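You operate a simulated robot arm through the tools that you are given. There is no shell and no other tool.

You run a simulated robot arm. Do the job below in one go: nothing can be reset, and whatever is moved stays where it is left.

Task
Put things in order on the top of the beige drawer chest. At the end: the felt pad stands on top of the brown carton (marked "BUSHES"); the small roller stands where the felt pad stood; the purple bundle from the top of the beige drawer chest is in the yellow bucket; the cardboard tube from the top of the beige drawer chest stands where the small roller stood; whatever was shut is shut again. Leave all else as you found it, and nothing knocked over.

The check looks at the end state, three seconds after you hand in, the way a careful person would. Anything else that was tipped, shoved, dropped, spilled or broken makes it a failure.

Robot
A 7-joint arm with a two-finger parallel gripper, fixed in place. Base frame: the origin is at the foot of the arm, x ahead of it, y to its left, z up; the work surface is at about z = 0. Lengths are in mm, angles in rad, forces in N, time in s.
With the tool pointing down near the work surface it reaches from about 220 to 580 mm from the base axis. Its first joint turns from -1.152 to 1.152 rad. Payload 2.5 kg.
Tool frame: the origin (TCP) lies between the finger pads and is the grasp point; the fingertips stand 23 mm ahead of it; z points along the fingers, y is the line along which they close. The gripper opens to 94 mm. The fingers are 38 mm wide and 10 mm thick; the gripper's body (54 by 96 mm) begins 39 mm behind the TCP.
Orientation is that of the tool frame in the base frame, as a unit quaternion [x, y, z, w]. With the fingers straight down and closing along the base's y, the tool's x points along the base's -x, its y along +y and its z along -z.

Tools
- The arm moves only by the tool move_arm. Its argument "steps" is a list of rows, each a list of 7 numbers: the shift along the base's x, y, z in mm, then the turn, a rotation vector about the base's x, y, z in rad, then the gripper command, from -1 (fully open) to 1 (shut), values between in proportion. In form: [[tx, ty, tz, rx, ry, rz, hand], ...]. A call has 1 to 20 rows; each row shifts and turns the commanded pose from where the row before left it. Each row takes 0.2 s and may step no farther than 50 mm and 0.15 rad from the row before; otherwise, or with a gripper value out of range, the whole call is refused. Where a pose cannot be reached the arm comes as near as it can. A force on the tool above 40 N (or 10 N above the force at the start of the call, whichever is more), or a blocked arm, ends the call early, and 0.2 s more pass. Each finger travels about 108 mm/s and halts on what it meets, pressing with about 24 N; the grip force reading is that of the motor and also rises with nothing between the fingers. The clock runs only during rows and for 0.2 s after the last one: add rows that do not move to give the fingers time. It gives the time, the measured TCP pose, the force on the tool (base axes), the opening and the grip force at its end, in the units of the frame above (readings bear some noise), with the torque about the TCP (base axes, N m) and any sound that the robot's microphone picked up.
- Cameras (640 x 400 px; columns grow to the right, rows downward): "scene" is fixed at [103.1, -390.2, 557.7]; the picture's right is [0.97, -0.25, 0.00], its down [-0.13, -0.50, -0.86] and it looks along [0.22, 0.83, -0.52] (base axes); focal length 214 px, centre (320, 200). "wrist" rides on the gripper at [86, 16, -74] in the tool frame; the picture's right is [-0.18, 0.98, 0.00], its down [-0.58, -0.11, -0.81] and it looks along [-0.79, -0.15, 0.59] (tool axes); focal length 243 px, centre (320, 200). There is no depth. A picture from a camera that has moved, and an enlarged one, comes with that camera's place and axes in the base frame and with its lens. The place of the scene camera against the robot may be out by one fixed shift of up to 18 mm in any direction.
- capture(camera): a new picture of that camera. The clock stands still meanwhile.
- close_up(camera, box): a new picture of the part [left, top, right, bottom] of that camera's present view, enlarged. The clock stands still meanwhile.
- finish_job(): hands the job in; it is judged then, once.

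Places have to be worked out from the pictures, the camera data and where the tool is seen. Open the gripper and draw the arm clear of the work before you hand the job in, unless the task says otherwise.

The tools are called after "Emit:" as a command line: name --pt "numbers of a row" for each row, then --argument value for the rest, lists and objects as JSON in quotes. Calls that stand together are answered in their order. move_arm: Moves the arm, as the interface text tells. Its arguments: {"type":"object","properties":{"steps":{"type":"array"}},"required":["steps"]} The other tools are called the same way: capture (camera) takes a picture; close_up (camera, box) takes an enlarged picture of a part of a camera's view; finish_job () hands the job in.

At the start:

```text
clock: 0.0
eef_pos: [276.9, -19.2, 506.7]
ee_rot: [0.001, 1.0, 0.0, 0.0]
wrist_force: [0.1, -0.1, 0.7]
wrist_torque: [-0.01, -0.04, 0.0]
finger_gap: 94.1
finger_force: 0.1
```

scene: 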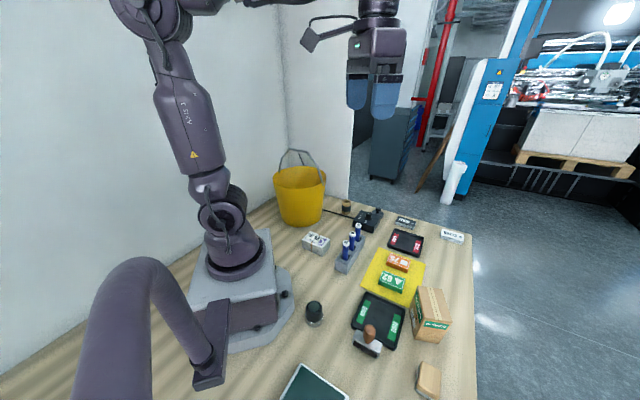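
wrist: 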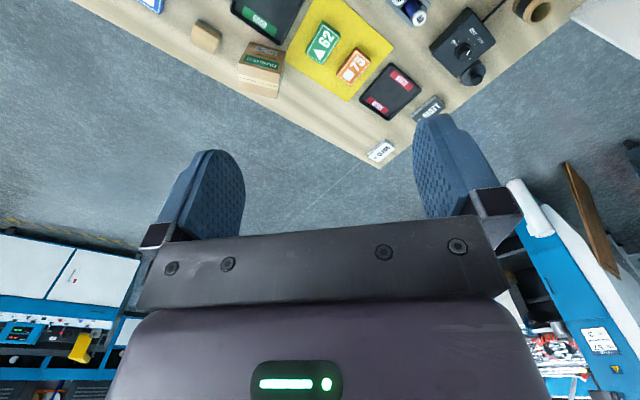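

I start by looking at the scene more closely to find the drawer chest and the things named.

Emit:
close_up --camera "scene" --box '[260, 180, 480, 320]'

Emit:
close_up --camera "scene" --box '[260, 280, 480, 400]'

Emit:
close_up --camera "wrist" --box '[60, 0, 640, 180]'

```text
2.86 times, centred on (370, 250) of scene
camera zoom: at [103.1, -390.2, 557.7], right [0.97, -0.25, 0.0], down [-0.13, -0.5, -0.86], along [0.22, 0.83, -0.52], focal length 613 px, centre (177, 57)
```

zoom: 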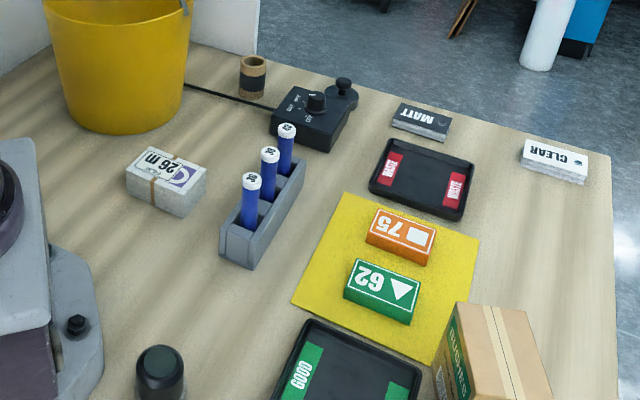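

```text
2.91 times, centred on (370, 340) of scene
camera zoom: at [103.1, -390.2, 557.7], right [0.97, -0.25, 0.0], down [-0.13, -0.5, -0.86], along [0.22, 0.83, -0.52], focal length 624 px, centre (174, -207)
```

zoom: 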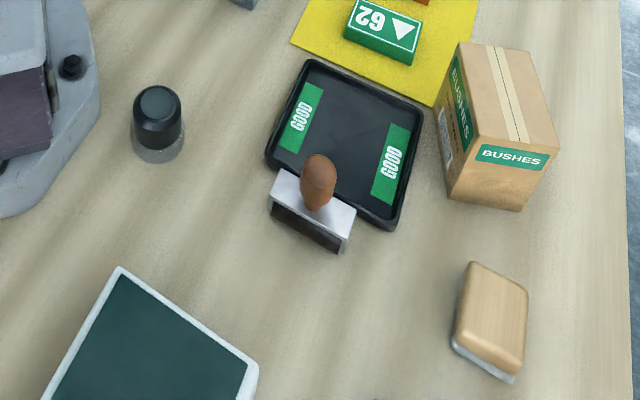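

```text
1.10 times, centred on (350, 90) of wrist
camera zoom: at [190.0, -2.6, 581.2], right [0.18, 0.98, 0.0], down [0.58, -0.11, 0.81], along [0.79, -0.15, -0.59], focal length 268 px, centre (287, 321)
```

zoom: 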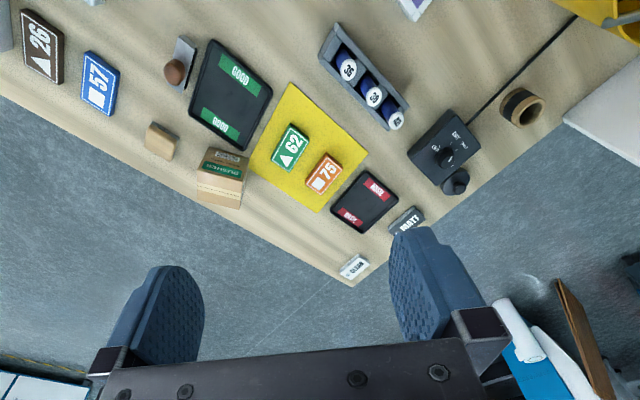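

No beige drawer chest is visible yet; it may lie outside these views. I turn the wrist to look towards the robot's right (-y).

Emit:
move_arm --pt "0 0 0 0 0 -0.15 -1" --pt "0 0 0 0 0 -0.15 -1" --pt "0 0 0 0 0 -0.15 -1" --pt "0 0 0 0 0 -0.15 -1" --pt "0 0 0 0 0 -0.15 -1" --pt "0 0 0 0 0 -0.15 -1" --pt "0 0 0 0 0 -0.15 -1" --pt "0 0 0 0 0 -0.15 -1"

Emit:
capture --camera "wrist"

Emit:
capture --camera "scene"

```text
clock: 1.8
eef_pos: [277.6, -19.3, 507.8]
ee_rot: [0.565, 0.825, 0.001, 0.0]
wrist_force: [0.5, 0.7, 0.1]
wrist_torque: [0.0, 0.01, -0.01]
finger_gap: 94.1
finger_force: 0.0
```

```text
taken
camera wrist: at [260.6, 67.9, 581.0], right [0.98, 0.18, 0.0], down [0.11, -0.58, 0.81], along [0.15, -0.79, -0.59], focal length 243 px, centre (320, 200)
```

wrist: 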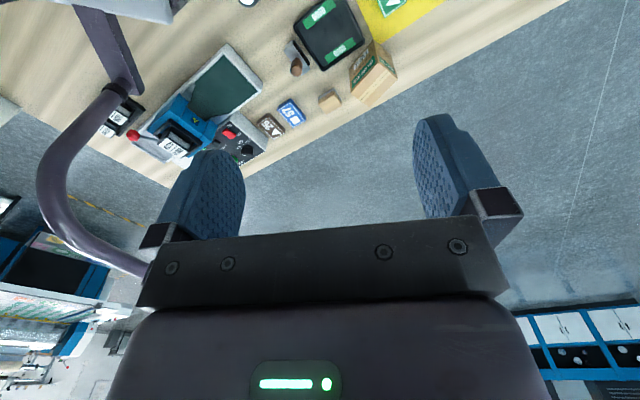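

```text
taken
```

scene: 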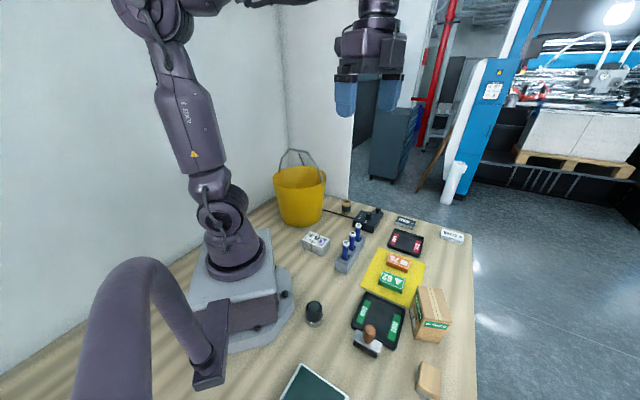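

The -y side shows a blue machine with a teal plate and some numbered boxes. I take an enlarged look there, then turn the wrist to the left side.

Emit:
close_up --camera "wrist" --box '[60, 0, 420, 200]'

Emit:
close_up --camera "wrist" --box '[0, 60, 280, 220]'

Emit:
move_arm --pt "0 0 0 0 0 0.15 -1" --pt "0 0 0 0 0 0.15 -1" --pt "0 0 0 0 0 0.15 -1" --pt "0 0 0 0 0 0.15 -1" --pt "0 0 0 0 0 0.15 -1" --pt "0 0 0 0 0 0.15 -1" --pt "0 0 0 0 0 0.15 -1" --pt "0 0 0 0 0 0.15 -1" --pt "0 0 0 0 0 0.15 -1" --pt "0 0 0 0 0 0.15 -1" --pt "0 0 0 0 0 0.15 -1" --pt "0 0 0 0 0 0.15 -1" --pt "0 0 0 0 0 0.15 -1" --pt "0 0 0 0 0 0.15 -1" --pt "0 0 0 0 0 0.15 -1" --pt "0 0 0 0 0 0.15 -1"

Emit:
capture --camera "wrist"

```text
1.78 times, centred on (240, 100) of wrist
camera zoom: at [260.6, 67.9, 581.0], right [0.98, 0.18, 0.0], down [0.11, -0.58, 0.81], along [0.15, -0.79, -0.59], focal length 431 px, centre (462, 378)
```

zoom: 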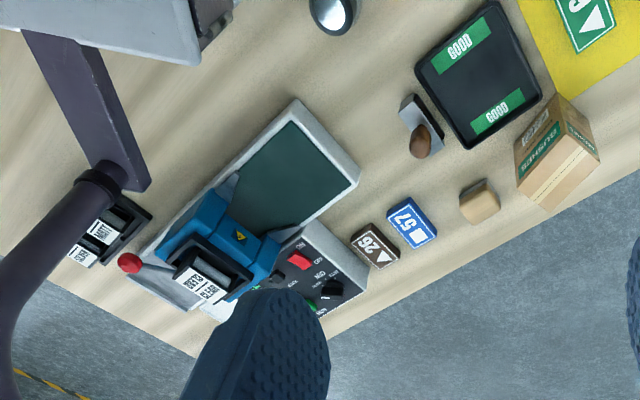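

```text
2.29 times, centred on (140, 140) of wrist
camera zoom: at [260.6, 67.9, 581.0], right [0.98, 0.18, 0.0], down [0.11, -0.58, 0.81], along [0.15, -0.79, -0.59], focal length 555 px, centre (731, 337)
```

zoom: 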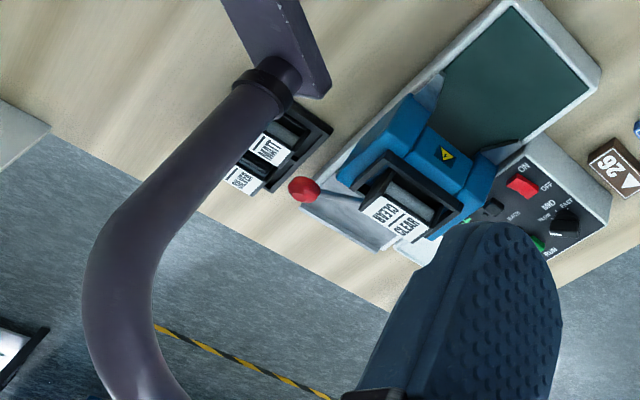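

```text
clock: 5.2
eef_pos: [276.3, -18.9, 506.7]
ee_rot: [-0.566, 0.825, -0.001, 0.0]
wrist_force: [0.2, 0.2, 0.0]
wrist_torque: [-0.02, 0.03, -0.03]
finger_gap: 94.0
finger_force: 0.1
```

```text
taken
camera wrist: at [230.0, -93.5, 581.2], right [-0.85, 0.53, 0.0], down [0.31, 0.5, 0.81], along [0.42, 0.69, -0.59], focal length 243 px, centre (320, 200)
```

wrist: 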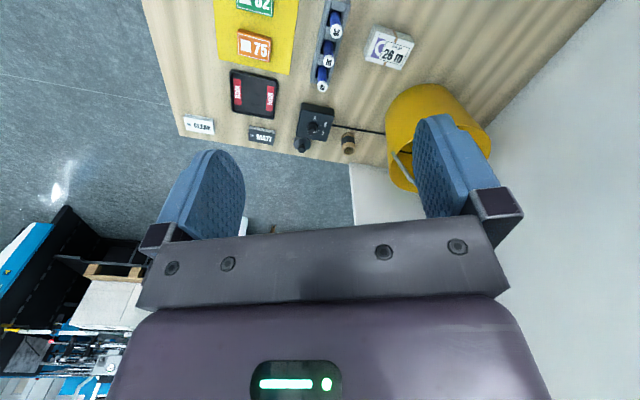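

Still no separate chest: it may be that the work surface is itself the top of the beige chest. I move the wrist out beyond the front edge and turn the camera back to look at the front of the bench and around the robot's foot.

Emit:
move_arm --pt "20 0 0 0 0 0.15 -1" --pt "20 0 0 0 0 0.15 -1" --pt "20 0 0 0 0 0.15 -1" --pt "20 0 0 0 0 0.15 -1" --pt "20 0 0 0 0 0.15 -1" --pt "20 0 0 0 0 0.15 -1" --pt "20 0 0 0 0 0.15 -1" --pt "20 0 0 0 0 0.15 -1" --pt "20 0 0 0 0 0.15 -1" --pt "20 0 0 0 0 0.15 -1" --pt "0 0 0 0 0 0.15 -1" --pt "0 0 0 0 0 0.15 -1" --pt "0 0 0 0 0 0.14 -1"

Emit:
capture --camera "wrist"

Emit:
capture --camera "scene"

```text
clock: 8.0
eef_pos: [473.3, -20.8, 502.0]
ee_rot: [1.0, -0.02, -0.004, -0.001]
wrist_force: [0.2, 0.5, 0.2]
wrist_torque: [-0.01, 0.0, -0.02]
finger_gap: 93.8
finger_force: 0.1
out of reach, approached as far as the arm can: row 13
```

```text
taken
camera wrist: at [560.5, -38.8, 575.3], right [-0.22, -0.98, 0.0], down [-0.57, 0.13, 0.81], along [-0.79, 0.18, -0.59], focal length 243 px, centre (320, 200)
```

wrist: 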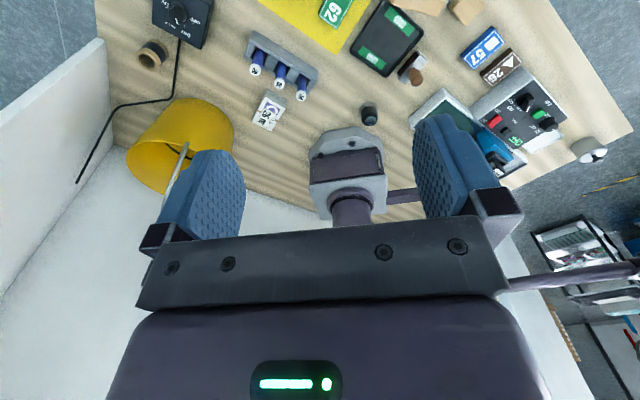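

```text
taken
```

scene: 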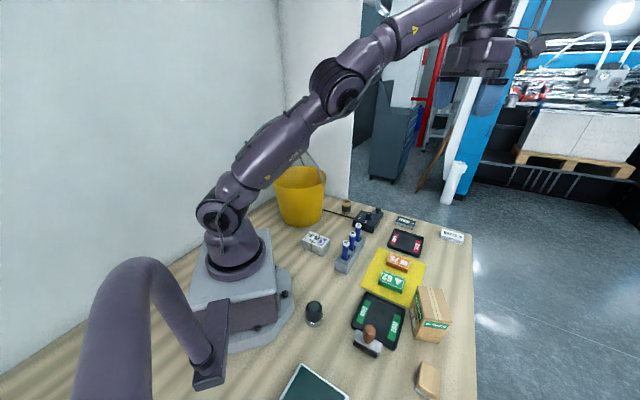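

Everything seems to stand on the one wooden top. I enlarge several parts of this view, including the near corner and the machine.

Emit:
close_up --camera "wrist" --box '[400, 0, 640, 190]'

Emit:
close_up --camera "wrist" --box '[90, 0, 330, 190]'

Emit:
close_up --camera "wrist" --box '[290, 0, 490, 140]'

Emit:
close_up --camera "scene" --box '[260, 170, 380, 260]'

Emit:
close_up --camera "scene" --box '[280, 280, 400, 370]'

```text
2.11 times, centred on (520, 95) of wrist
camera zoom: at [560.5, -38.8, 575.3], right [-0.22, -0.98, 0.0], down [-0.57, 0.13, 0.81], along [-0.79, 0.18, -0.59], focal length 511 px, centre (-101, 421)
```

zoom: 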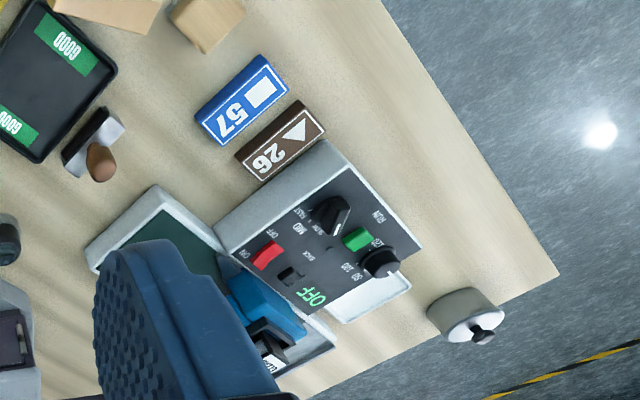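

```text
2.11 times, centred on (210, 95) of wrist
camera zoom: at [560.5, -38.8, 575.3], right [-0.22, -0.98, 0.0], down [-0.57, 0.13, 0.81], along [-0.79, 0.18, -0.59], focal length 511 px, centre (552, 421)
```

zoom: 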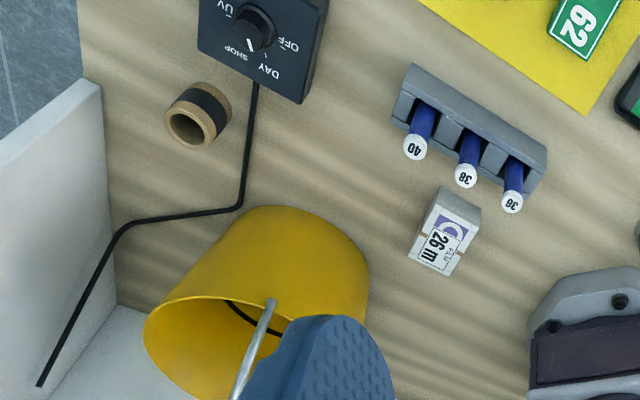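

```text
2.86 times, centred on (390, 70) of wrist
camera zoom: at [560.5, -38.8, 575.3], right [-0.22, -0.98, 0.0], down [-0.57, 0.13, 0.81], along [-0.79, 0.18, -0.59], focal length 693 px, centre (120, 571)
```

zoom: 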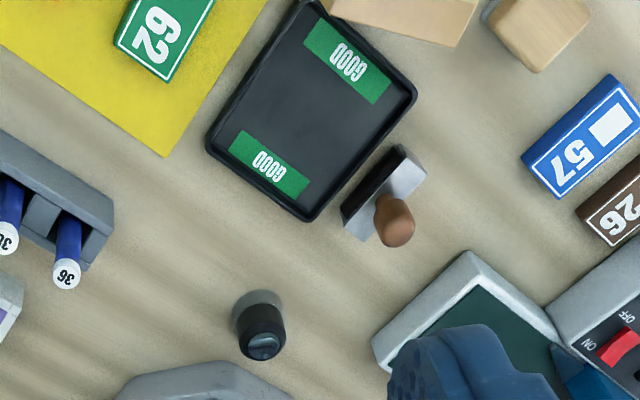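

```text
4.44 times, centred on (320, 215) of scene
camera zoom: at [103.1, -390.2, 557.7], right [0.97, -0.25, 0.0], down [-0.13, -0.5, -0.86], along [0.22, 0.83, -0.52], focal length 953 px, centre (320, 133)
```

zoom: 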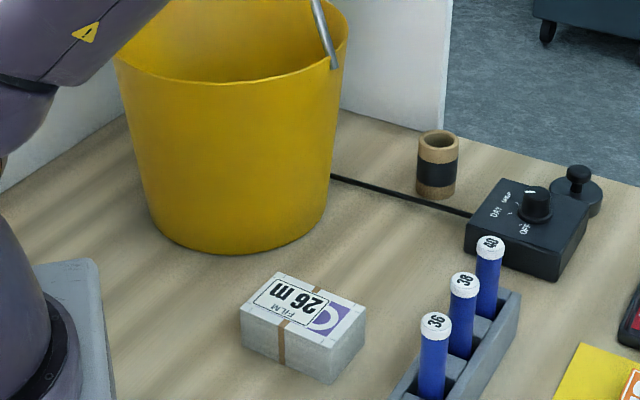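

```text
4.44 times, centred on (340, 325) of scene
camera zoom: at [103.1, -390.2, 557.7], right [0.97, -0.25, 0.0], down [-0.13, -0.5, -0.86], along [0.22, 0.83, -0.52], focal length 953 px, centre (231, -356)
```

zoom: 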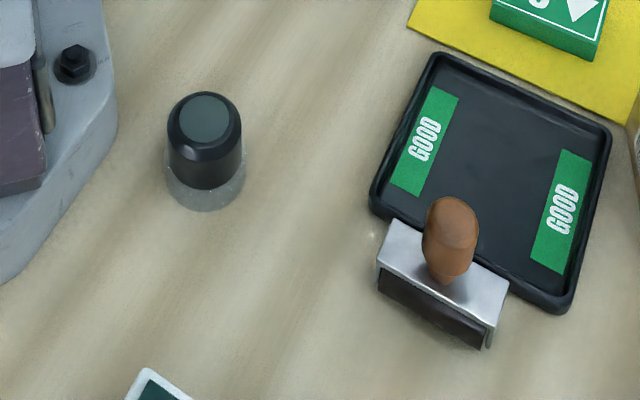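

The bench runs diagonally to my frame and everything stands on one top. I want to see its front face and the side views of the things, so I bring the wrist to the front edge at about -45°, looking back.

Emit:
move_arm --pt "-9 -33 0 0 0 -0.078 -1" --pt "-9 -33 0 0 0 -0.078 -1" --pt "-9 -33 0 0 0 -0.078 -1" --pt "-9 -33 0 0 0 -0.078 -1" --pt "-9 -33 -20 0 0 -0.078 -1" --pt "-9 -33 -30 0 0 -0.078 -1" --pt "-9 -33 -30 0 0 -0.078 -1" --pt "-9 -33 -30 0 0 -0.078 -1" --pt "-9 -33 -30 0 0 -0.078 -1" --pt "-9 -33 -30 0 0 -0.078 -1"

Emit:
capture --camera "wrist"

Emit:
capture --camera "scene"

```text
clock: 10.2
eef_pos: [384.6, -349.5, 331.4]
ee_rot: [0.924, -0.382, 0.0, 0.0]
wrist_force: [0.2, -0.7, -0.1]
wrist_torque: [-0.01, 0.0, 0.0]
finger_gap: 93.8
finger_force: 0.0
```

```text
taken
camera wrist: at [434.2, -421.1, 405.1], right [-0.82, -0.57, 0.0], down [-0.33, 0.49, 0.81], along [-0.46, 0.66, -0.59], focal length 243 px, centre (320, 200)
```

wrist: 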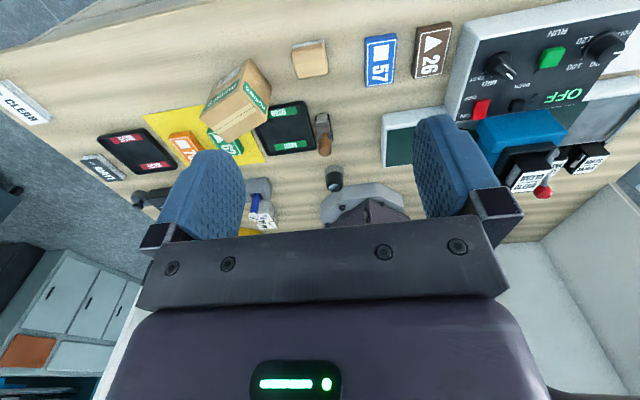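

```text
taken
```

scene: 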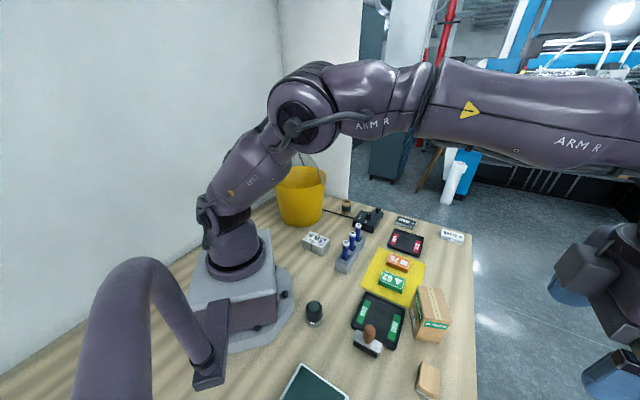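

I tilt the tool so the camera looks more level, and go a bit lower and outward, to see the bench front.

Emit:
move_arm --pt "5 -5 -20 0.07 0.07 0 -1" --pt "5 -5 -20 0.07 0.07 0 -1" --pt "5 -5 -20 0.07 0.07 0 -1" --pt "5 -5 -20 0.07 0.07 0 -1" --pt "5 -5 -10 0.07 0.07 0 -1"

Emit:
capture --camera "wrist"

```text
clock: 11.4
eef_pos: [380.0, -349.4, 231.1]
ee_rot: [0.897, -0.37, -0.224, -0.093]
wrist_force: [-0.1, -0.4, -0.3]
wrist_torque: [0.02, 0.01, -0.01]
finger_gap: 93.9
finger_force: 0.2
out of reach, approached as far as the arm can: row 3, 4, 5
```

```text
taken
camera wrist: at [447.2, -437.4, 255.4], right [-0.81, -0.58, 0.09], down [-0.02, 0.17, 0.99], along [-0.59, 0.79, -0.15], focal length 243 px, centre (320, 200)
```

wrist: 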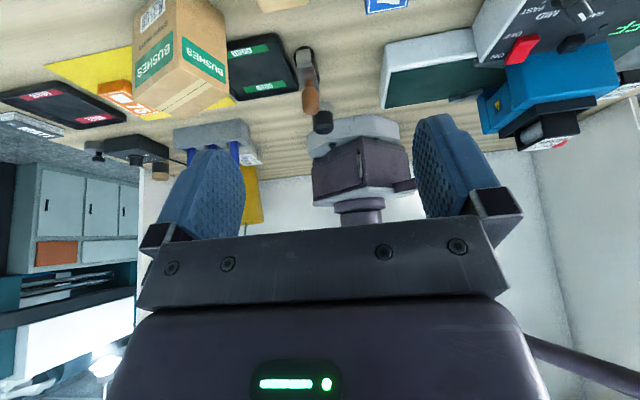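

Useful side view. I enlarge the carton, squeegee-like item, loupe-like item and the boxes.

Emit:
close_up --camera "wrist" --box '[220, 0, 420, 140]'

Emit:
close_up --camera "wrist" --box '[0, 70, 260, 230]'

Emit:
close_up --camera "wrist" --box '[440, 0, 640, 160]'

```text
2.86 times, centred on (320, 70) of wrist
camera zoom: at [447.2, -437.4, 255.4], right [-0.81, -0.58, 0.09], down [-0.02, 0.17, 0.99], along [-0.59, 0.79, -0.15], focal length 693 px, centre (320, 571)
```

zoom: 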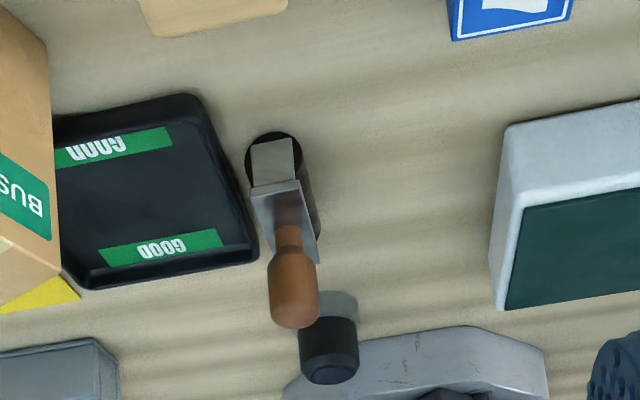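

```text
2.46 times, centred on (130, 150) of wrist
camera zoom: at [447.2, -437.4, 255.4], right [-0.81, -0.58, 0.09], down [-0.02, 0.17, 0.99], along [-0.59, 0.79, -0.15], focal length 597 px, centre (788, 323)
```

zoom: 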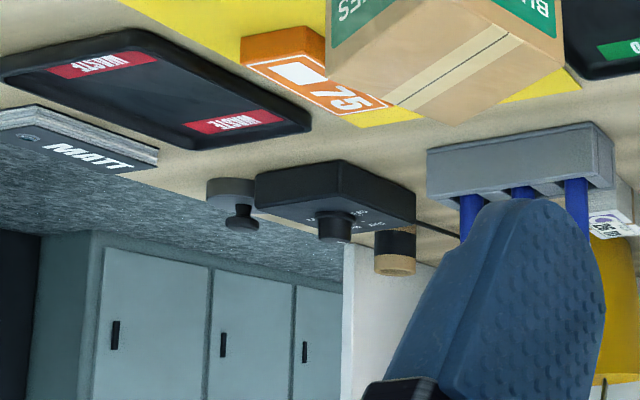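

```text
2.50 times, centred on (540, 80) of wrist
camera zoom: at [447.2, -437.4, 255.4], right [-0.81, -0.58, 0.09], down [-0.02, 0.17, 0.99], along [-0.59, 0.79, -0.15], focal length 606 px, centre (-230, 500)
```

zoom: 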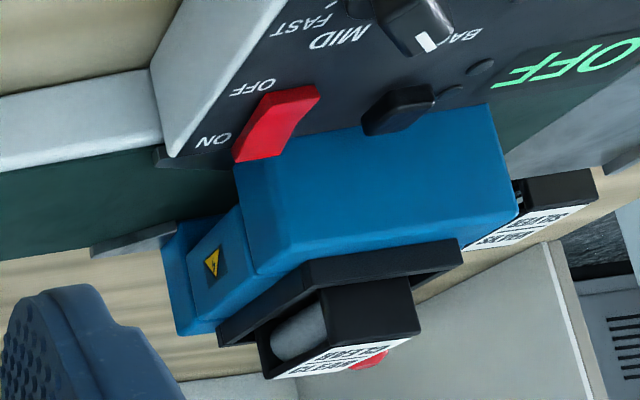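

The wood-handled item has a black cylinder in a metal fork: it is the small roller; the wooden block with grey underside is the felt pad. I straighten the tool, rise and turn back to a neutral yaw to take measuring views.

Emit:
move_arm --pt "-10 10 30 -0.07 -0.07 0 -1" --pt "-10 10 30 -0.07 -0.07 0 -1" --pt "-10 10 30 -0.07 -0.07 0 -1" --pt "-5 10 30 -0.07 -0.07 0 -1" --pt "-5 10 30 -0.07 -0.07 0 -1" --pt "-5 10 0 0 0 -0.15 -1" --pt "-5 10 0 0 0 -0.15 -1" --pt "-5 10 0 0 0 -0.15 -1" --pt "-5 10 0 0 0 -0.15 -1" --pt "-5 10 0 0 0 -0.15 -1" --pt "-5 10 0 0 0 -0.15 -1" --pt "-5 10 0 0 0 -0.15 -1" --pt "-5 10 0 0 0 -0.15 -1" --pt "-5 10 0 0 0 -0.15 -1" --pt "-5 10 0 0 0 -0.15 -1"

Emit:
move_arm --pt "0 0 0 0 0 -0.15 -1" --pt "0 0 0 0 0 -0.15 -1" --pt "0 0 0 0 0 -0.15 -1" --pt "0 0 0 0 0 -0.15 -1" --pt "0 0 0 0 0 -0.15 -1" --pt "0 0 0 0 0 -0.15 -1" --pt "0 0 0 0 0 -0.15 -1" --pt "0 0 0 0 0 -0.15 -1" --pt "0 0 0 0 0 -0.15 -1" --pt "0 0 0 0 0 -0.15 -1"

Emit:
capture --camera "wrist"

```text
clock: 14.6
eef_pos: [289.0, -199.6, 382.9]
ee_rot: [-0.415, 0.91, 0.001, 0.0]
wrist_force: [0.6, 0.3, -0.2]
wrist_torque: [-0.01, -0.03, -0.01]
finger_gap: 94.2
finger_force: 0.1
```

```text
clock: 16.8
eef_pos: [290.1, -198.2, 383.1]
ee_rot: [0.315, 0.949, 0.0, 0.0]
wrist_force: [-0.2, 0.3, 0.7]
wrist_torque: [0.0, 0.0, -0.02]
finger_gap: 93.7
finger_force: 0.1
```

```text
taken
camera wrist: at [230.0, -132.8, 456.6], right [0.74, 0.68, 0.0], down [0.4, -0.44, 0.81], along [0.55, -0.59, -0.59], focal length 243 px, centre (320, 200)
```

wrist: 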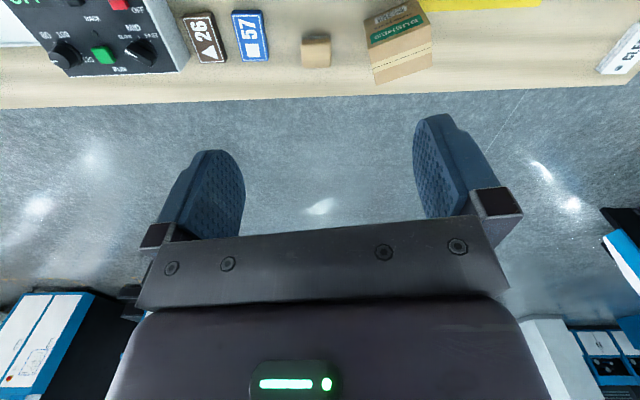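

The pad and carton are in view. I enlarge this for measuring.

Emit:
close_up --camera "wrist" --box '[280, 0, 440, 100]'

```text
4.00 times, centred on (360, 50) of wrist
camera zoom: at [230.0, -132.8, 456.6], right [0.74, 0.68, 0.0], down [0.4, -0.44, 0.81], along [0.55, -0.59, -0.59], focal length 970 px, centre (160, 800)
```

zoom: 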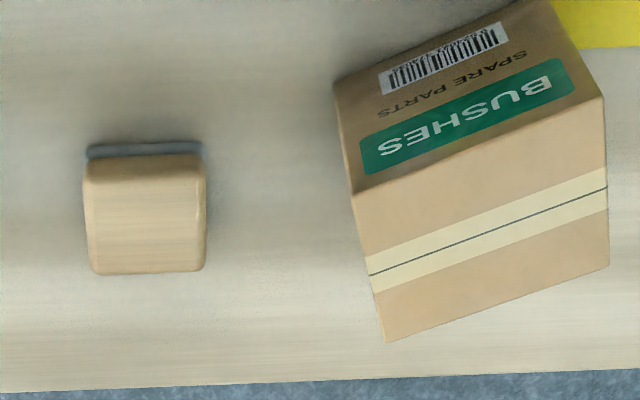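

I judge the pad at about (352, -274) with edges along 44°/-46°, roughly 48 mm wide. I move over it with the closing line along 44° for a closer view.

Emit:
move_arm --pt "10 -12 -30 0 0 -0.08 -1" --pt "10 -12 -30 0 0 -0.08 -1" --pt "10 -12 -30 0 0 0 -1" --pt "10 -12 -30 0 0 0 -1" --pt "10 -12 -25 0 0 0 -1" --pt "10 -14 -20 0 0 0 -1"

Emit:
capture --camera "wrist"

```text
clock: 18.2
eef_pos: [351.4, -274.3, 215.8]
ee_rot: [0.389, 0.921, 0.001, 0.0]
wrist_force: [0.2, 1.1, 1.0]
wrist_torque: [-0.02, -0.01, 0.01]
finger_gap: 94.1
finger_force: 0.1
```

```text
taken
camera wrist: at [301.7, -198.2, 290.1], right [0.83, 0.55, 0.0], down [0.33, -0.49, 0.81], along [0.45, -0.67, -0.59], focal length 243 px, centre (320, 200)
```

wrist: 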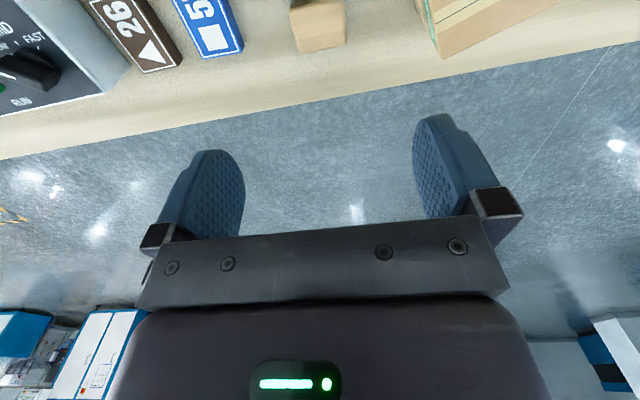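

The pad is at the top edge of the picture. I back off about 70 mm to see all of it.

Emit:
move_arm --pt "-13 19 0 0 0 0 -1" --pt "-13 19 0 0 0 0 -1" --pt "-13 19 0 0 0 0 -1" --pt "0 0 0 0 0 0 -1"

Emit:
capture --camera "wrist"

Emit:
close_up --camera "wrist" --box '[240, 0, 480, 150]'

```text
clock: 19.2
eef_pos: [310.8, -215.5, 218.6]
ee_rot: [0.39, 0.921, 0.0, 0.0]
wrist_force: [-0.4, 0.0, -0.1]
wrist_torque: [0.01, -0.03, 0.0]
finger_gap: 94.0
finger_force: 0.0
```

```text
taken
camera wrist: at [261.2, -140.5, 292.8], right [0.83, 0.55, 0.0], down [0.33, -0.49, 0.81], along [0.45, -0.67, -0.59], focal length 243 px, centre (320, 200)
```

wrist: 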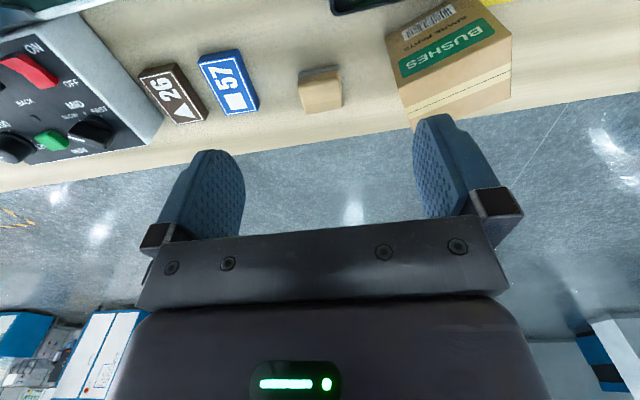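

```text
2.67 times, centred on (360, 75) of wrist
camera zoom: at [261.2, -140.5, 292.8], right [0.83, 0.55, 0.0], down [0.33, -0.49, 0.81], along [0.45, -0.67, -0.59], focal length 647 px, centre (213, 533)
```

zoom: 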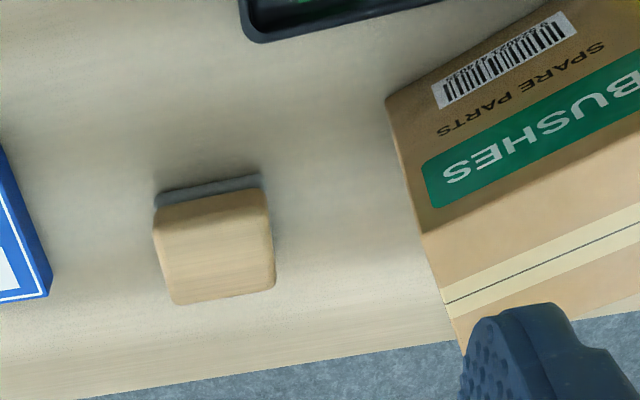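

The pad is about 49 × 35 mm, centred near (352, -275), edges at 45°; the carton top is centred near (422, -172) at about z = 95. I go over the pad with the fingers half open, then check.

Emit:
move_arm --pt "10.3 -14.9 -29 0 0 0 -0.5" --pt "10.3 -14.9 -29 0 0 0 -0.5" --pt "10.3 -14.9 -29 0 0 -0.015 -0.5" --pt "10.3 -14.9 -29 0 0 0 -0.5" --pt "0 0 -20 0 0 0 -0.5" --pt "0 0 0 0 0 0 -0.5"

Emit:
capture --camera "wrist"

Emit:
capture --camera "scene"

```text
clock: 20.6
eef_pos: [352.1, -275.3, 83.1]
ee_rot: [0.396, 0.918, 0.0, 0.0]
wrist_force: [-0.6, -0.4, 0.1]
wrist_torque: [0.01, -0.02, 0.0]
finger_gap: 70.6
finger_force: 0.0
```

```text
taken
camera wrist: at [303.7, -200.3, 157.0], right [0.84, 0.54, 0.0], down [0.32, -0.5, 0.81], along [0.44, -0.68, -0.59], focal length 243 px, centre (320, 200)
```

wrist: 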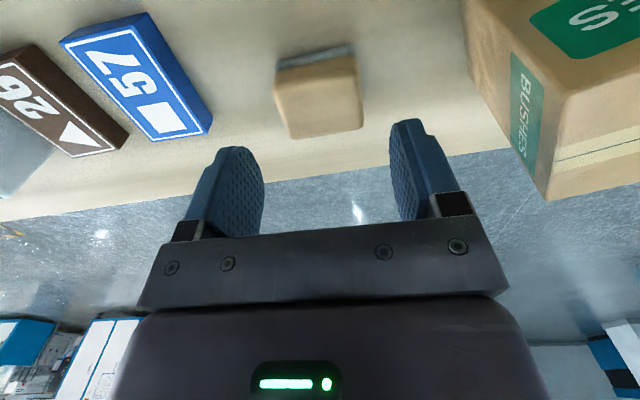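

```text
taken
```

scene: 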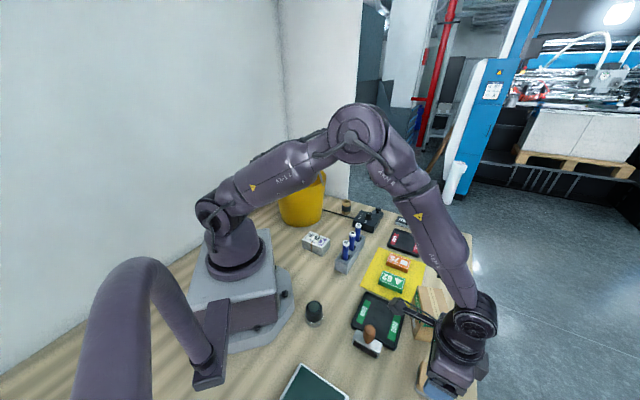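

Centre of the pad recomputed as about (351, -273.5); alignment is good. I descend to TCP z ≈ 30 and close.

Emit:
move_arm --pt "-1 1 -15 0 0 0 -0.5" --pt "0 0 -15 0 0 0 -0.5" --pt "0 0 -12 0 0 0 -0.5" --pt "0 0 -10 0 0 0 -0.5" --pt "0 0 0 0 0 0 -0.5"

Emit:
capture --camera "wrist"

```text
clock: 21.8
eef_pos: [351.8, -274.5, 28.3]
ee_rot: [0.396, 0.918, 0.0, 0.001]
wrist_force: [-0.5, -1.0, -0.9]
wrist_torque: [0.02, 0.02, -0.01]
finger_gap: 70.2
finger_force: 0.0
```

```text
taken
camera wrist: at [303.4, -199.3, 103.3], right [0.84, 0.54, 0.0], down [0.32, -0.5, 0.81], along [0.44, -0.68, -0.59], focal length 243 px, centre (320, 200)
```

wrist: 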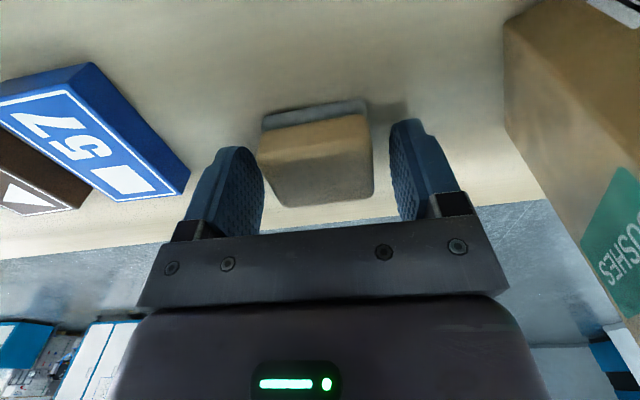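

The pad sits between the fingers. I close them.

Emit:
move_arm --pt "0 0 0 0 0 0 0" --pt "0 0 0 0 0 0 0.5" --pt "0 0 0 0 0 0 0.5" --pt "0 0 0 0 0 0 0.5"

Emit:
capture --camera "wrist"

```text
clock: 22.8
eef_pos: [351.6, -273.8, 29.0]
ee_rot: [0.396, 0.918, 0.0, 0.0]
wrist_force: [-0.2, -0.7, -0.7]
wrist_torque: [0.04, 0.0, -0.01]
finger_gap: 49.6
finger_force: 24.4
```

```text
taken
camera wrist: at [303.3, -199.3, 103.5], right [0.84, 0.54, 0.0], down [0.32, -0.5, 0.81], along [0.44, -0.68, -0.59], focal length 243 px, centre (320, 200)
```

wrist: 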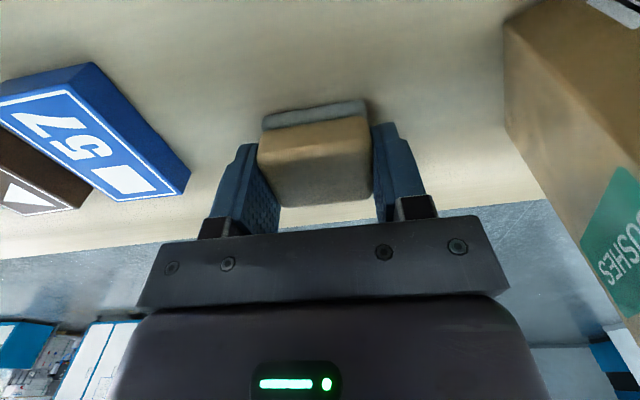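

Gripped at 49.6 mm. I lift straight up, then carry it over to the carton centre and turn to line up with the carton.

Emit:
move_arm --pt "0 0 10 0 0 0 0.5" --pt "0 0 25 0 0 0 0.5" --pt "0 0 30 0 0 0 0.5" --pt "0 0 40 0 0 0 0.5" --pt "0 0 50 0 0 0 0.5" --pt "14 20.5 0 0 0 0.066 0.5" --pt "14 20.5 0 0 0 0.066 0.5" --pt "14 20.5 0 0 0 0.066 0.5" --pt "14 20.5 0 0 0 0.066 0.5" --pt "14 20.5 0 0 0 0.066 0.5" --pt "0 0 0 0 0 0 0.5"

Emit:
capture --camera "wrist"

Emit:
capture --camera "scene"

```text
clock: 25.2
eef_pos: [421.5, -170.1, 183.7]
ee_rot: [0.24, 0.971, 0.0, -0.001]
wrist_force: [-0.1, 0.7, 0.1]
wrist_torque: [0.02, 0.01, -0.01]
finger_gap: 23.8
finger_force: 0.0
```

```text
taken
camera wrist: at [351.3, -114.7, 258.4], right [0.62, 0.78, 0.0], down [0.46, -0.37, 0.81], along [0.63, -0.5, -0.59], focal length 243 px, centre (320, 200)
```

wrist: 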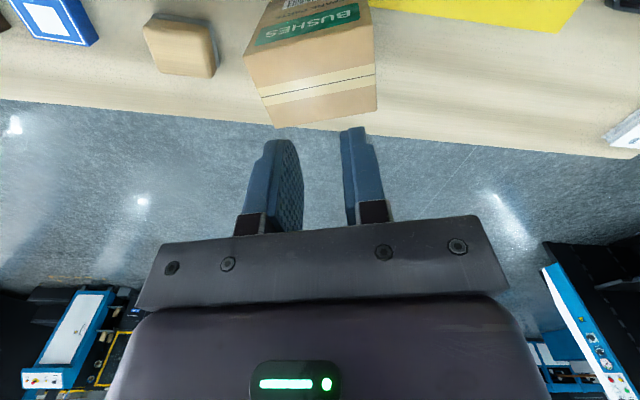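

```text
taken
```

scene: 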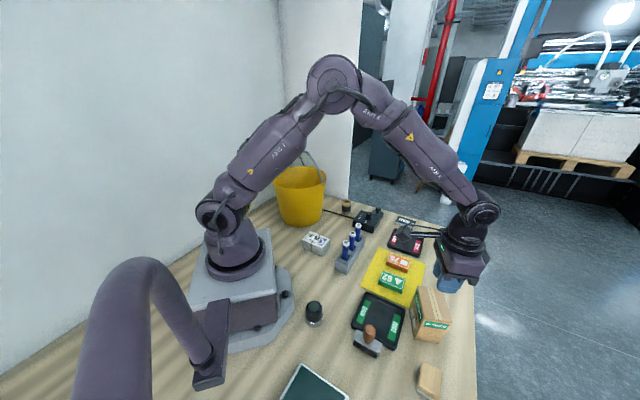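

The pad slipped out (gap 23.8, no force). I look at where it is now before anything else.

Emit:
close_up --camera "wrist" --box '[100, 0, 340, 150]'

Emit:
close_up --camera "scene" --box '[360, 310, 480, 400]'

```text
2.67 times, centred on (220, 75) of wrist
camera zoom: at [351.3, -114.7, 258.4], right [0.62, 0.78, 0.0], down [0.46, -0.37, 0.81], along [0.63, -0.5, -0.59], focal length 647 px, centre (587, 533)
```

zoom: 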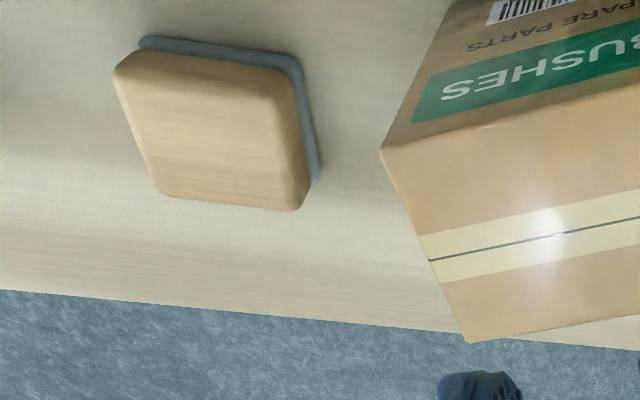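

```text
4.44 times, centred on (420, 355) of scene
camera zoom: at [103.1, -390.2, 557.7], right [0.97, -0.25, 0.0], down [-0.13, -0.5, -0.86], along [0.22, 0.83, -0.52], focal length 953 px, centre (-124, -489)
```

zoom: 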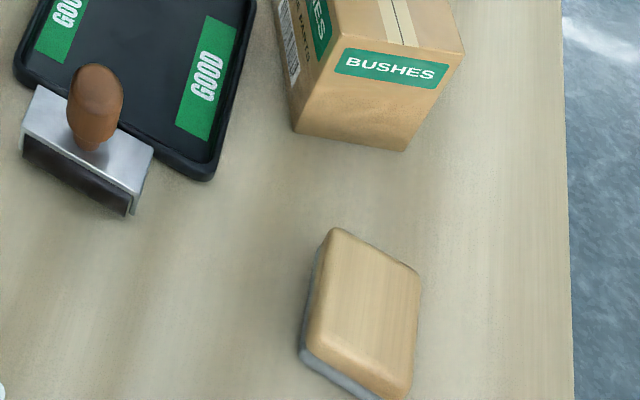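

The pad is still upright and within about 2 mm of its place. I return above it slowly with the fingers opened, for a close view of its side shape.

Emit:
move_arm --pt "-14 -21 0 0 0 -0.066 0" --pt "-14 -21 0 0 0 -0.066 -0.5" --pt "-14 -21 0 0 0 -0.066 -0.5" --pt "-14 -21 0 0 0 -0.066 -0.5" --pt "-14 -21 0 0 0 -0.066 -0.5" --pt "0 0 -30 0 0 0.03 -0.5" --pt "0 0 -30 0 0 0 -0.5" --pt "0 0 -30 0 0 0 -0.5" --pt "0 0 -20 0 0 0 -0.5" --pt "0 0 0 0 0 0 -0.5"

Emit:
close_up --camera "wrist" --box '[220, 20, 420, 145]'

```text
clock: 27.4
eef_pos: [349.4, -275.0, 74.5]
ee_rot: [0.382, 0.924, 0.001, 0.0]
wrist_force: [-0.1, 0.0, 0.0]
wrist_torque: [-0.02, 0.01, 0.0]
finger_gap: 70.6
finger_force: 0.1
```

```text
3.20 times, centred on (320, 82) of wrist
camera zoom: at [299.4, -202.1, 147.9], right [0.82, 0.57, 0.0], down [0.33, -0.49, 0.81], along [0.46, -0.66, -0.59], focal length 776 px, centre (320, 576)
```

zoom: 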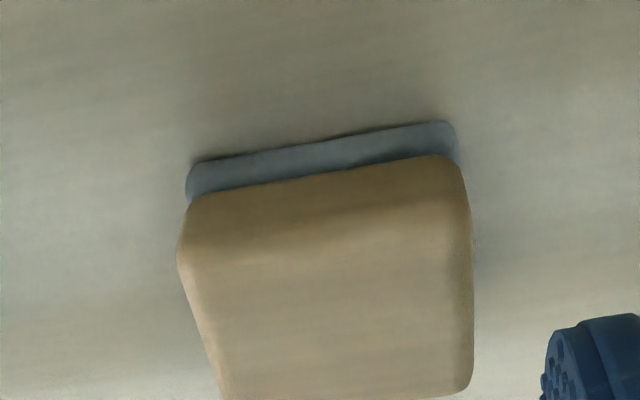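

The felt layer is about 7 mm thick with the wood above it, so I had gripped only with the fingertips. I go lower this time (tips ~2 mm above the table), close fully, and lift just a little to test.

Emit:
move_arm --pt "1 0 -15 0 0 0 -0.5" --pt "1 0 -15 0 0 0 -0.5" --pt "0 0 -12 0 0 0 -0.5" --pt "0 0 -5 0 0 0 -0.5" --pt "0 0 -2 0 0 0 -0.5" --pt "0 0 0 0 0 0 0" --pt "0 0 0 0 0 0 0.5" --pt "0 0 0 0 0 0 1" --pt "0 0 0 0 0 0 1" --pt "0 0 0 0 0 0 1"

Emit:
move_arm --pt "0 0 1 0 0 0 1" --pt "0 0 1 0 0 0 1" --pt "0 0 2 0 0 0 1" --pt "0 0 2 0 0 0 1" --pt "0 0 3 0 0 0 1"

Emit:
close_up --camera "wrist" --box '[200, 80, 440, 230]'

```text
clock: 29.6
eef_pos: [353.2, -277.2, 25.1]
ee_rot: [0.382, 0.924, 0.0, -0.001]
wrist_force: [0.9, -0.6, 0.4]
wrist_torque: [0.07, -0.06, -0.04]
finger_gap: 49.6
finger_force: 24.0
```

```text
clock: 30.8
eef_pos: [352.7, -277.9, 34.3]
ee_rot: [0.381, 0.924, -0.001, 0.0]
wrist_force: [-0.3, 0.1, -0.8]
wrist_torque: [-0.03, -0.01, 0.0]
finger_gap: 49.8
finger_force: 23.7
```

```text
2.67 times, centred on (320, 155) of wrist
camera zoom: at [302.9, -203.4, 108.6], right [0.82, 0.57, 0.0], down [0.33, -0.49, 0.81], along [0.46, -0.67, -0.59], focal length 647 px, centre (320, 320)
```

zoom: 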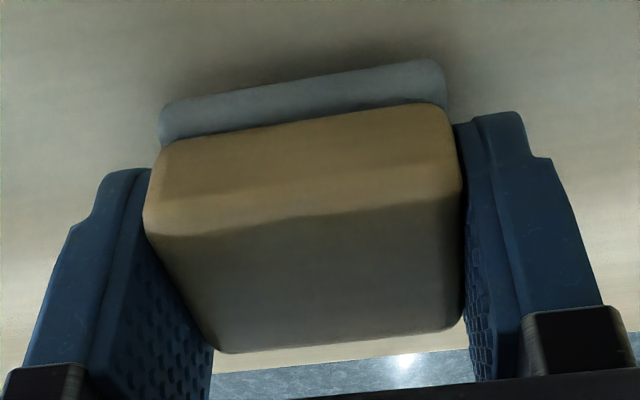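

The grip holds at 49.8 mm after a small lift. I continue slowly and check again.

Emit:
move_arm --pt "0 0 3 0 0 0 1" --pt "0 0 4 0 0 0 1" --pt "0 0 5 0 0 0 1" --pt "0 0 5 0 0 0 1" --pt "0 0 5 0 0 0 1" --pt "0 0 4 0 0 0 1" --pt "0 0 2 0 0 0 1"

Emit:
capture --camera "wrist"

```text
clock: 32.4
eef_pos: [353.5, -275.4, 61.5]
ee_rot: [0.382, 0.924, 0.0, 0.0]
wrist_force: [-0.8, 0.8, -0.9]
wrist_torque: [-0.02, 0.02, 0.04]
finger_gap: 49.7
finger_force: 24.3
```

```text
taken
camera wrist: at [302.7, -203.2, 136.1], right [0.82, 0.57, 0.0], down [0.33, -0.49, 0.81], along [0.46, -0.66, -0.59], focal length 243 px, centre (320, 200)
```

wrist: 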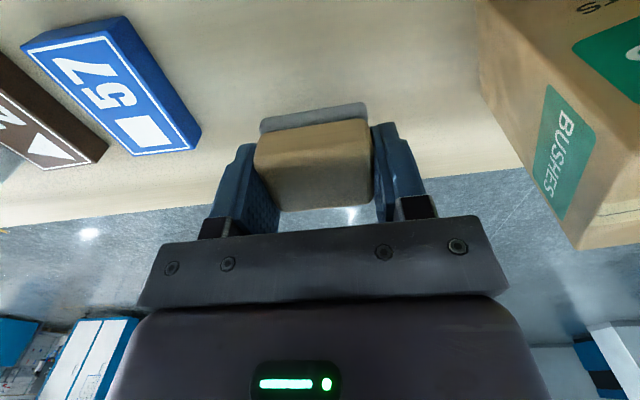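

The pad is now lifted. I raise it gently to z ≈ 160.

Emit:
move_arm --pt "0 0 3 0 0 0 1" --pt "0 0 5 0 0 0 1" --pt "0 0 7 0 0 0 1" --pt "0 0 8 0 0 0 1" --pt "0 0 9 0 0 0 1" --pt "0 0 9 0 0 0 1" --pt "0 0 9 0 0 0 1" --pt "0 0 9 0 0 0 1" --pt "0 0 9 0 0 0 1" --pt "0 0 9 0 0 0 1" --pt "0 0 8 0 0 0 1" --pt "0 0 7 0 0 0 1" --pt "0 0 5 0 0 0 1" --pt "0 0 3 0 0 0 1"

Emit:
capture --camera "wrist"

```text
clock: 35.4
eef_pos: [352.7, -276.1, 161.9]
ee_rot: [0.382, 0.924, 0.0, -0.001]
wrist_force: [-0.2, 0.5, -0.9]
wrist_torque: [0.01, -0.02, 0.0]
finger_gap: 49.4
finger_force: 24.2
```

```text
taken
camera wrist: at [302.3, -203.2, 237.2], right [0.82, 0.57, 0.0], down [0.33, -0.49, 0.81], along [0.46, -0.67, -0.59], focal length 243 px, centre (320, 200)
```

wrist: 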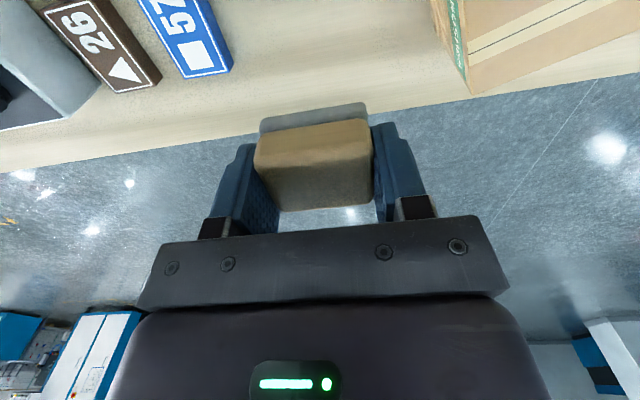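

The carton corner matches my estimate. I carry the pad smoothly over the carton centre and turn 0.3 rad to line up.

Emit:
move_arm --pt "3 4 0 0 0 0.02 1" --pt "5 7 0 0 0 0.025 1" --pt "6 9 0 0 0 0.025 1" --pt "7 10 0 0 0 0.025 1" --pt "7 10 0 0 0 0.025 1" --pt "7 10 0 0 0 0.025 1" --pt "7 10 0 0 0 0.025 1" --pt "7 10 0 0 0 0.025 1" --pt "7 10 0 0 0 0.025 1" --pt "6 9 0 0 0 0.025 1" --pt "5 7 0 0 0 0.025 1" --pt "3 5 0 0 0 0.02 1" --pt "2 2 0 0 0 0.01 1" --pt "0 0 0 0 0 0 1"

Emit:
capture --camera "wrist"

Emit:
close_up --camera "scene" --box '[360, 230, 500, 340]'

```text
clock: 38.4
eef_pos: [425.8, -172.7, 162.8]
ee_rot: [0.239, 0.971, 0.001, 0.0]
wrist_force: [0.1, -1.0, -0.7]
wrist_torque: [0.01, 0.01, -0.01]
finger_gap: 49.6
finger_force: 24.2
```

```text
taken
camera wrist: at [356.0, -117.7, 236.8], right [0.62, 0.78, 0.0], down [0.46, -0.37, 0.81], along [0.63, -0.5, -0.59], focal length 243 px, centre (320, 200)
```

wrist: 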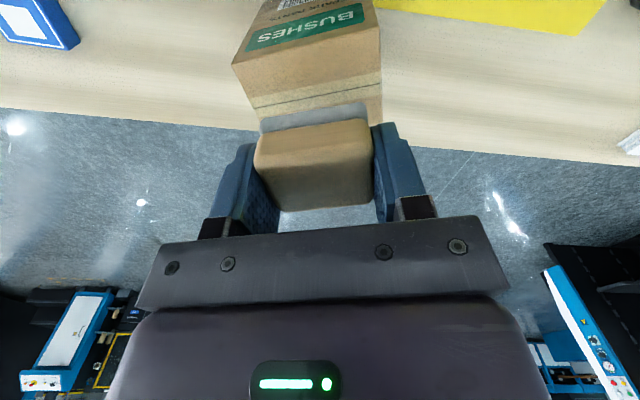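

```text
3.64 times, centred on (430, 285) of scene
camera zoom: at [103.1, -390.2, 557.7], right [0.97, -0.25, 0.0], down [-0.13, -0.5, -0.86], along [0.22, 0.83, -0.52], focal length 780 px, centre (-80, -109)
```

zoom: 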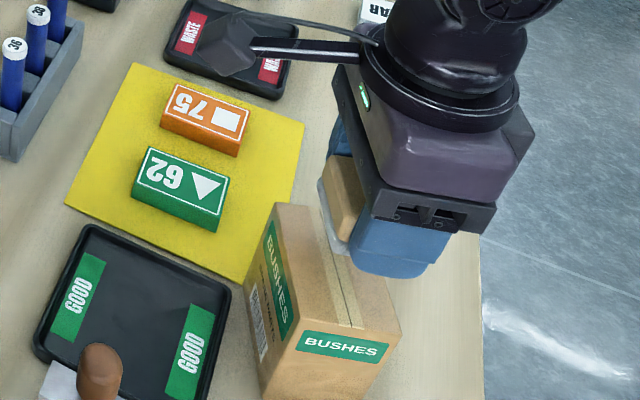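

Alignment over the carton looks right. I descend to just above the top and check.

Emit:
move_arm --pt "0 0 -4 0 0 0 1" --pt "0 0 -6 0 0 0 1" --pt "0 0 -7 0 0 0 1" --pt "0 0 -6 0 0 0 1" --pt "0 0 -4 0 0 0 1" --pt "0 0 -3 0 0 0 1"

Emit:
capture --camera "wrist"

Emit:
close_up --camera "scene" --box '[380, 230, 480, 340]'

```text
clock: 39.8
eef_pos: [424.6, -173.8, 131.4]
ee_rot: [0.241, 0.971, 0.0, 0.0]
wrist_force: [-0.1, -0.7, -0.3]
wrist_torque: [0.04, -0.01, -0.01]
finger_gap: 49.8
finger_force: 24.1
```

```text
taken
camera wrist: at [355.3, -118.7, 205.9], right [0.62, 0.78, 0.0], down [0.46, -0.37, 0.81], along [0.63, -0.5, -0.59], focal length 243 px, centre (320, 200)
```

wrist: 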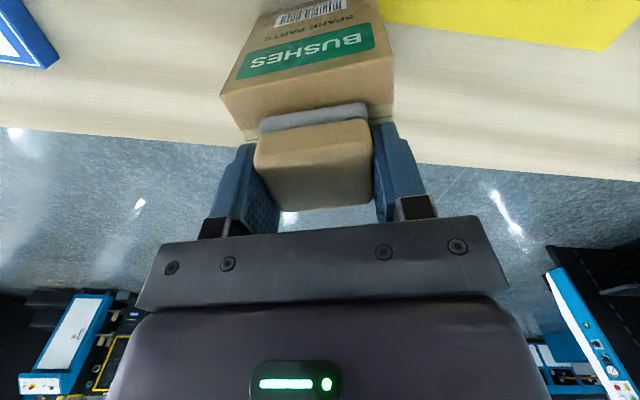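

```text
3.64 times, centred on (430, 285) of scene
camera zoom: at [103.1, -390.2, 557.7], right [0.97, -0.25, 0.0], down [-0.13, -0.5, -0.86], along [0.22, 0.83, -0.52], focal length 780 px, centre (-80, -109)
```

zoom: 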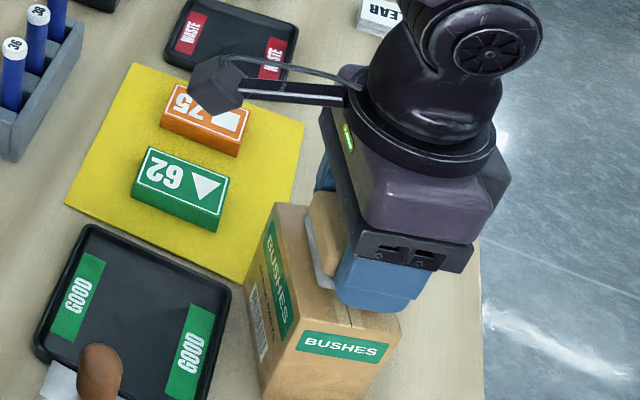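

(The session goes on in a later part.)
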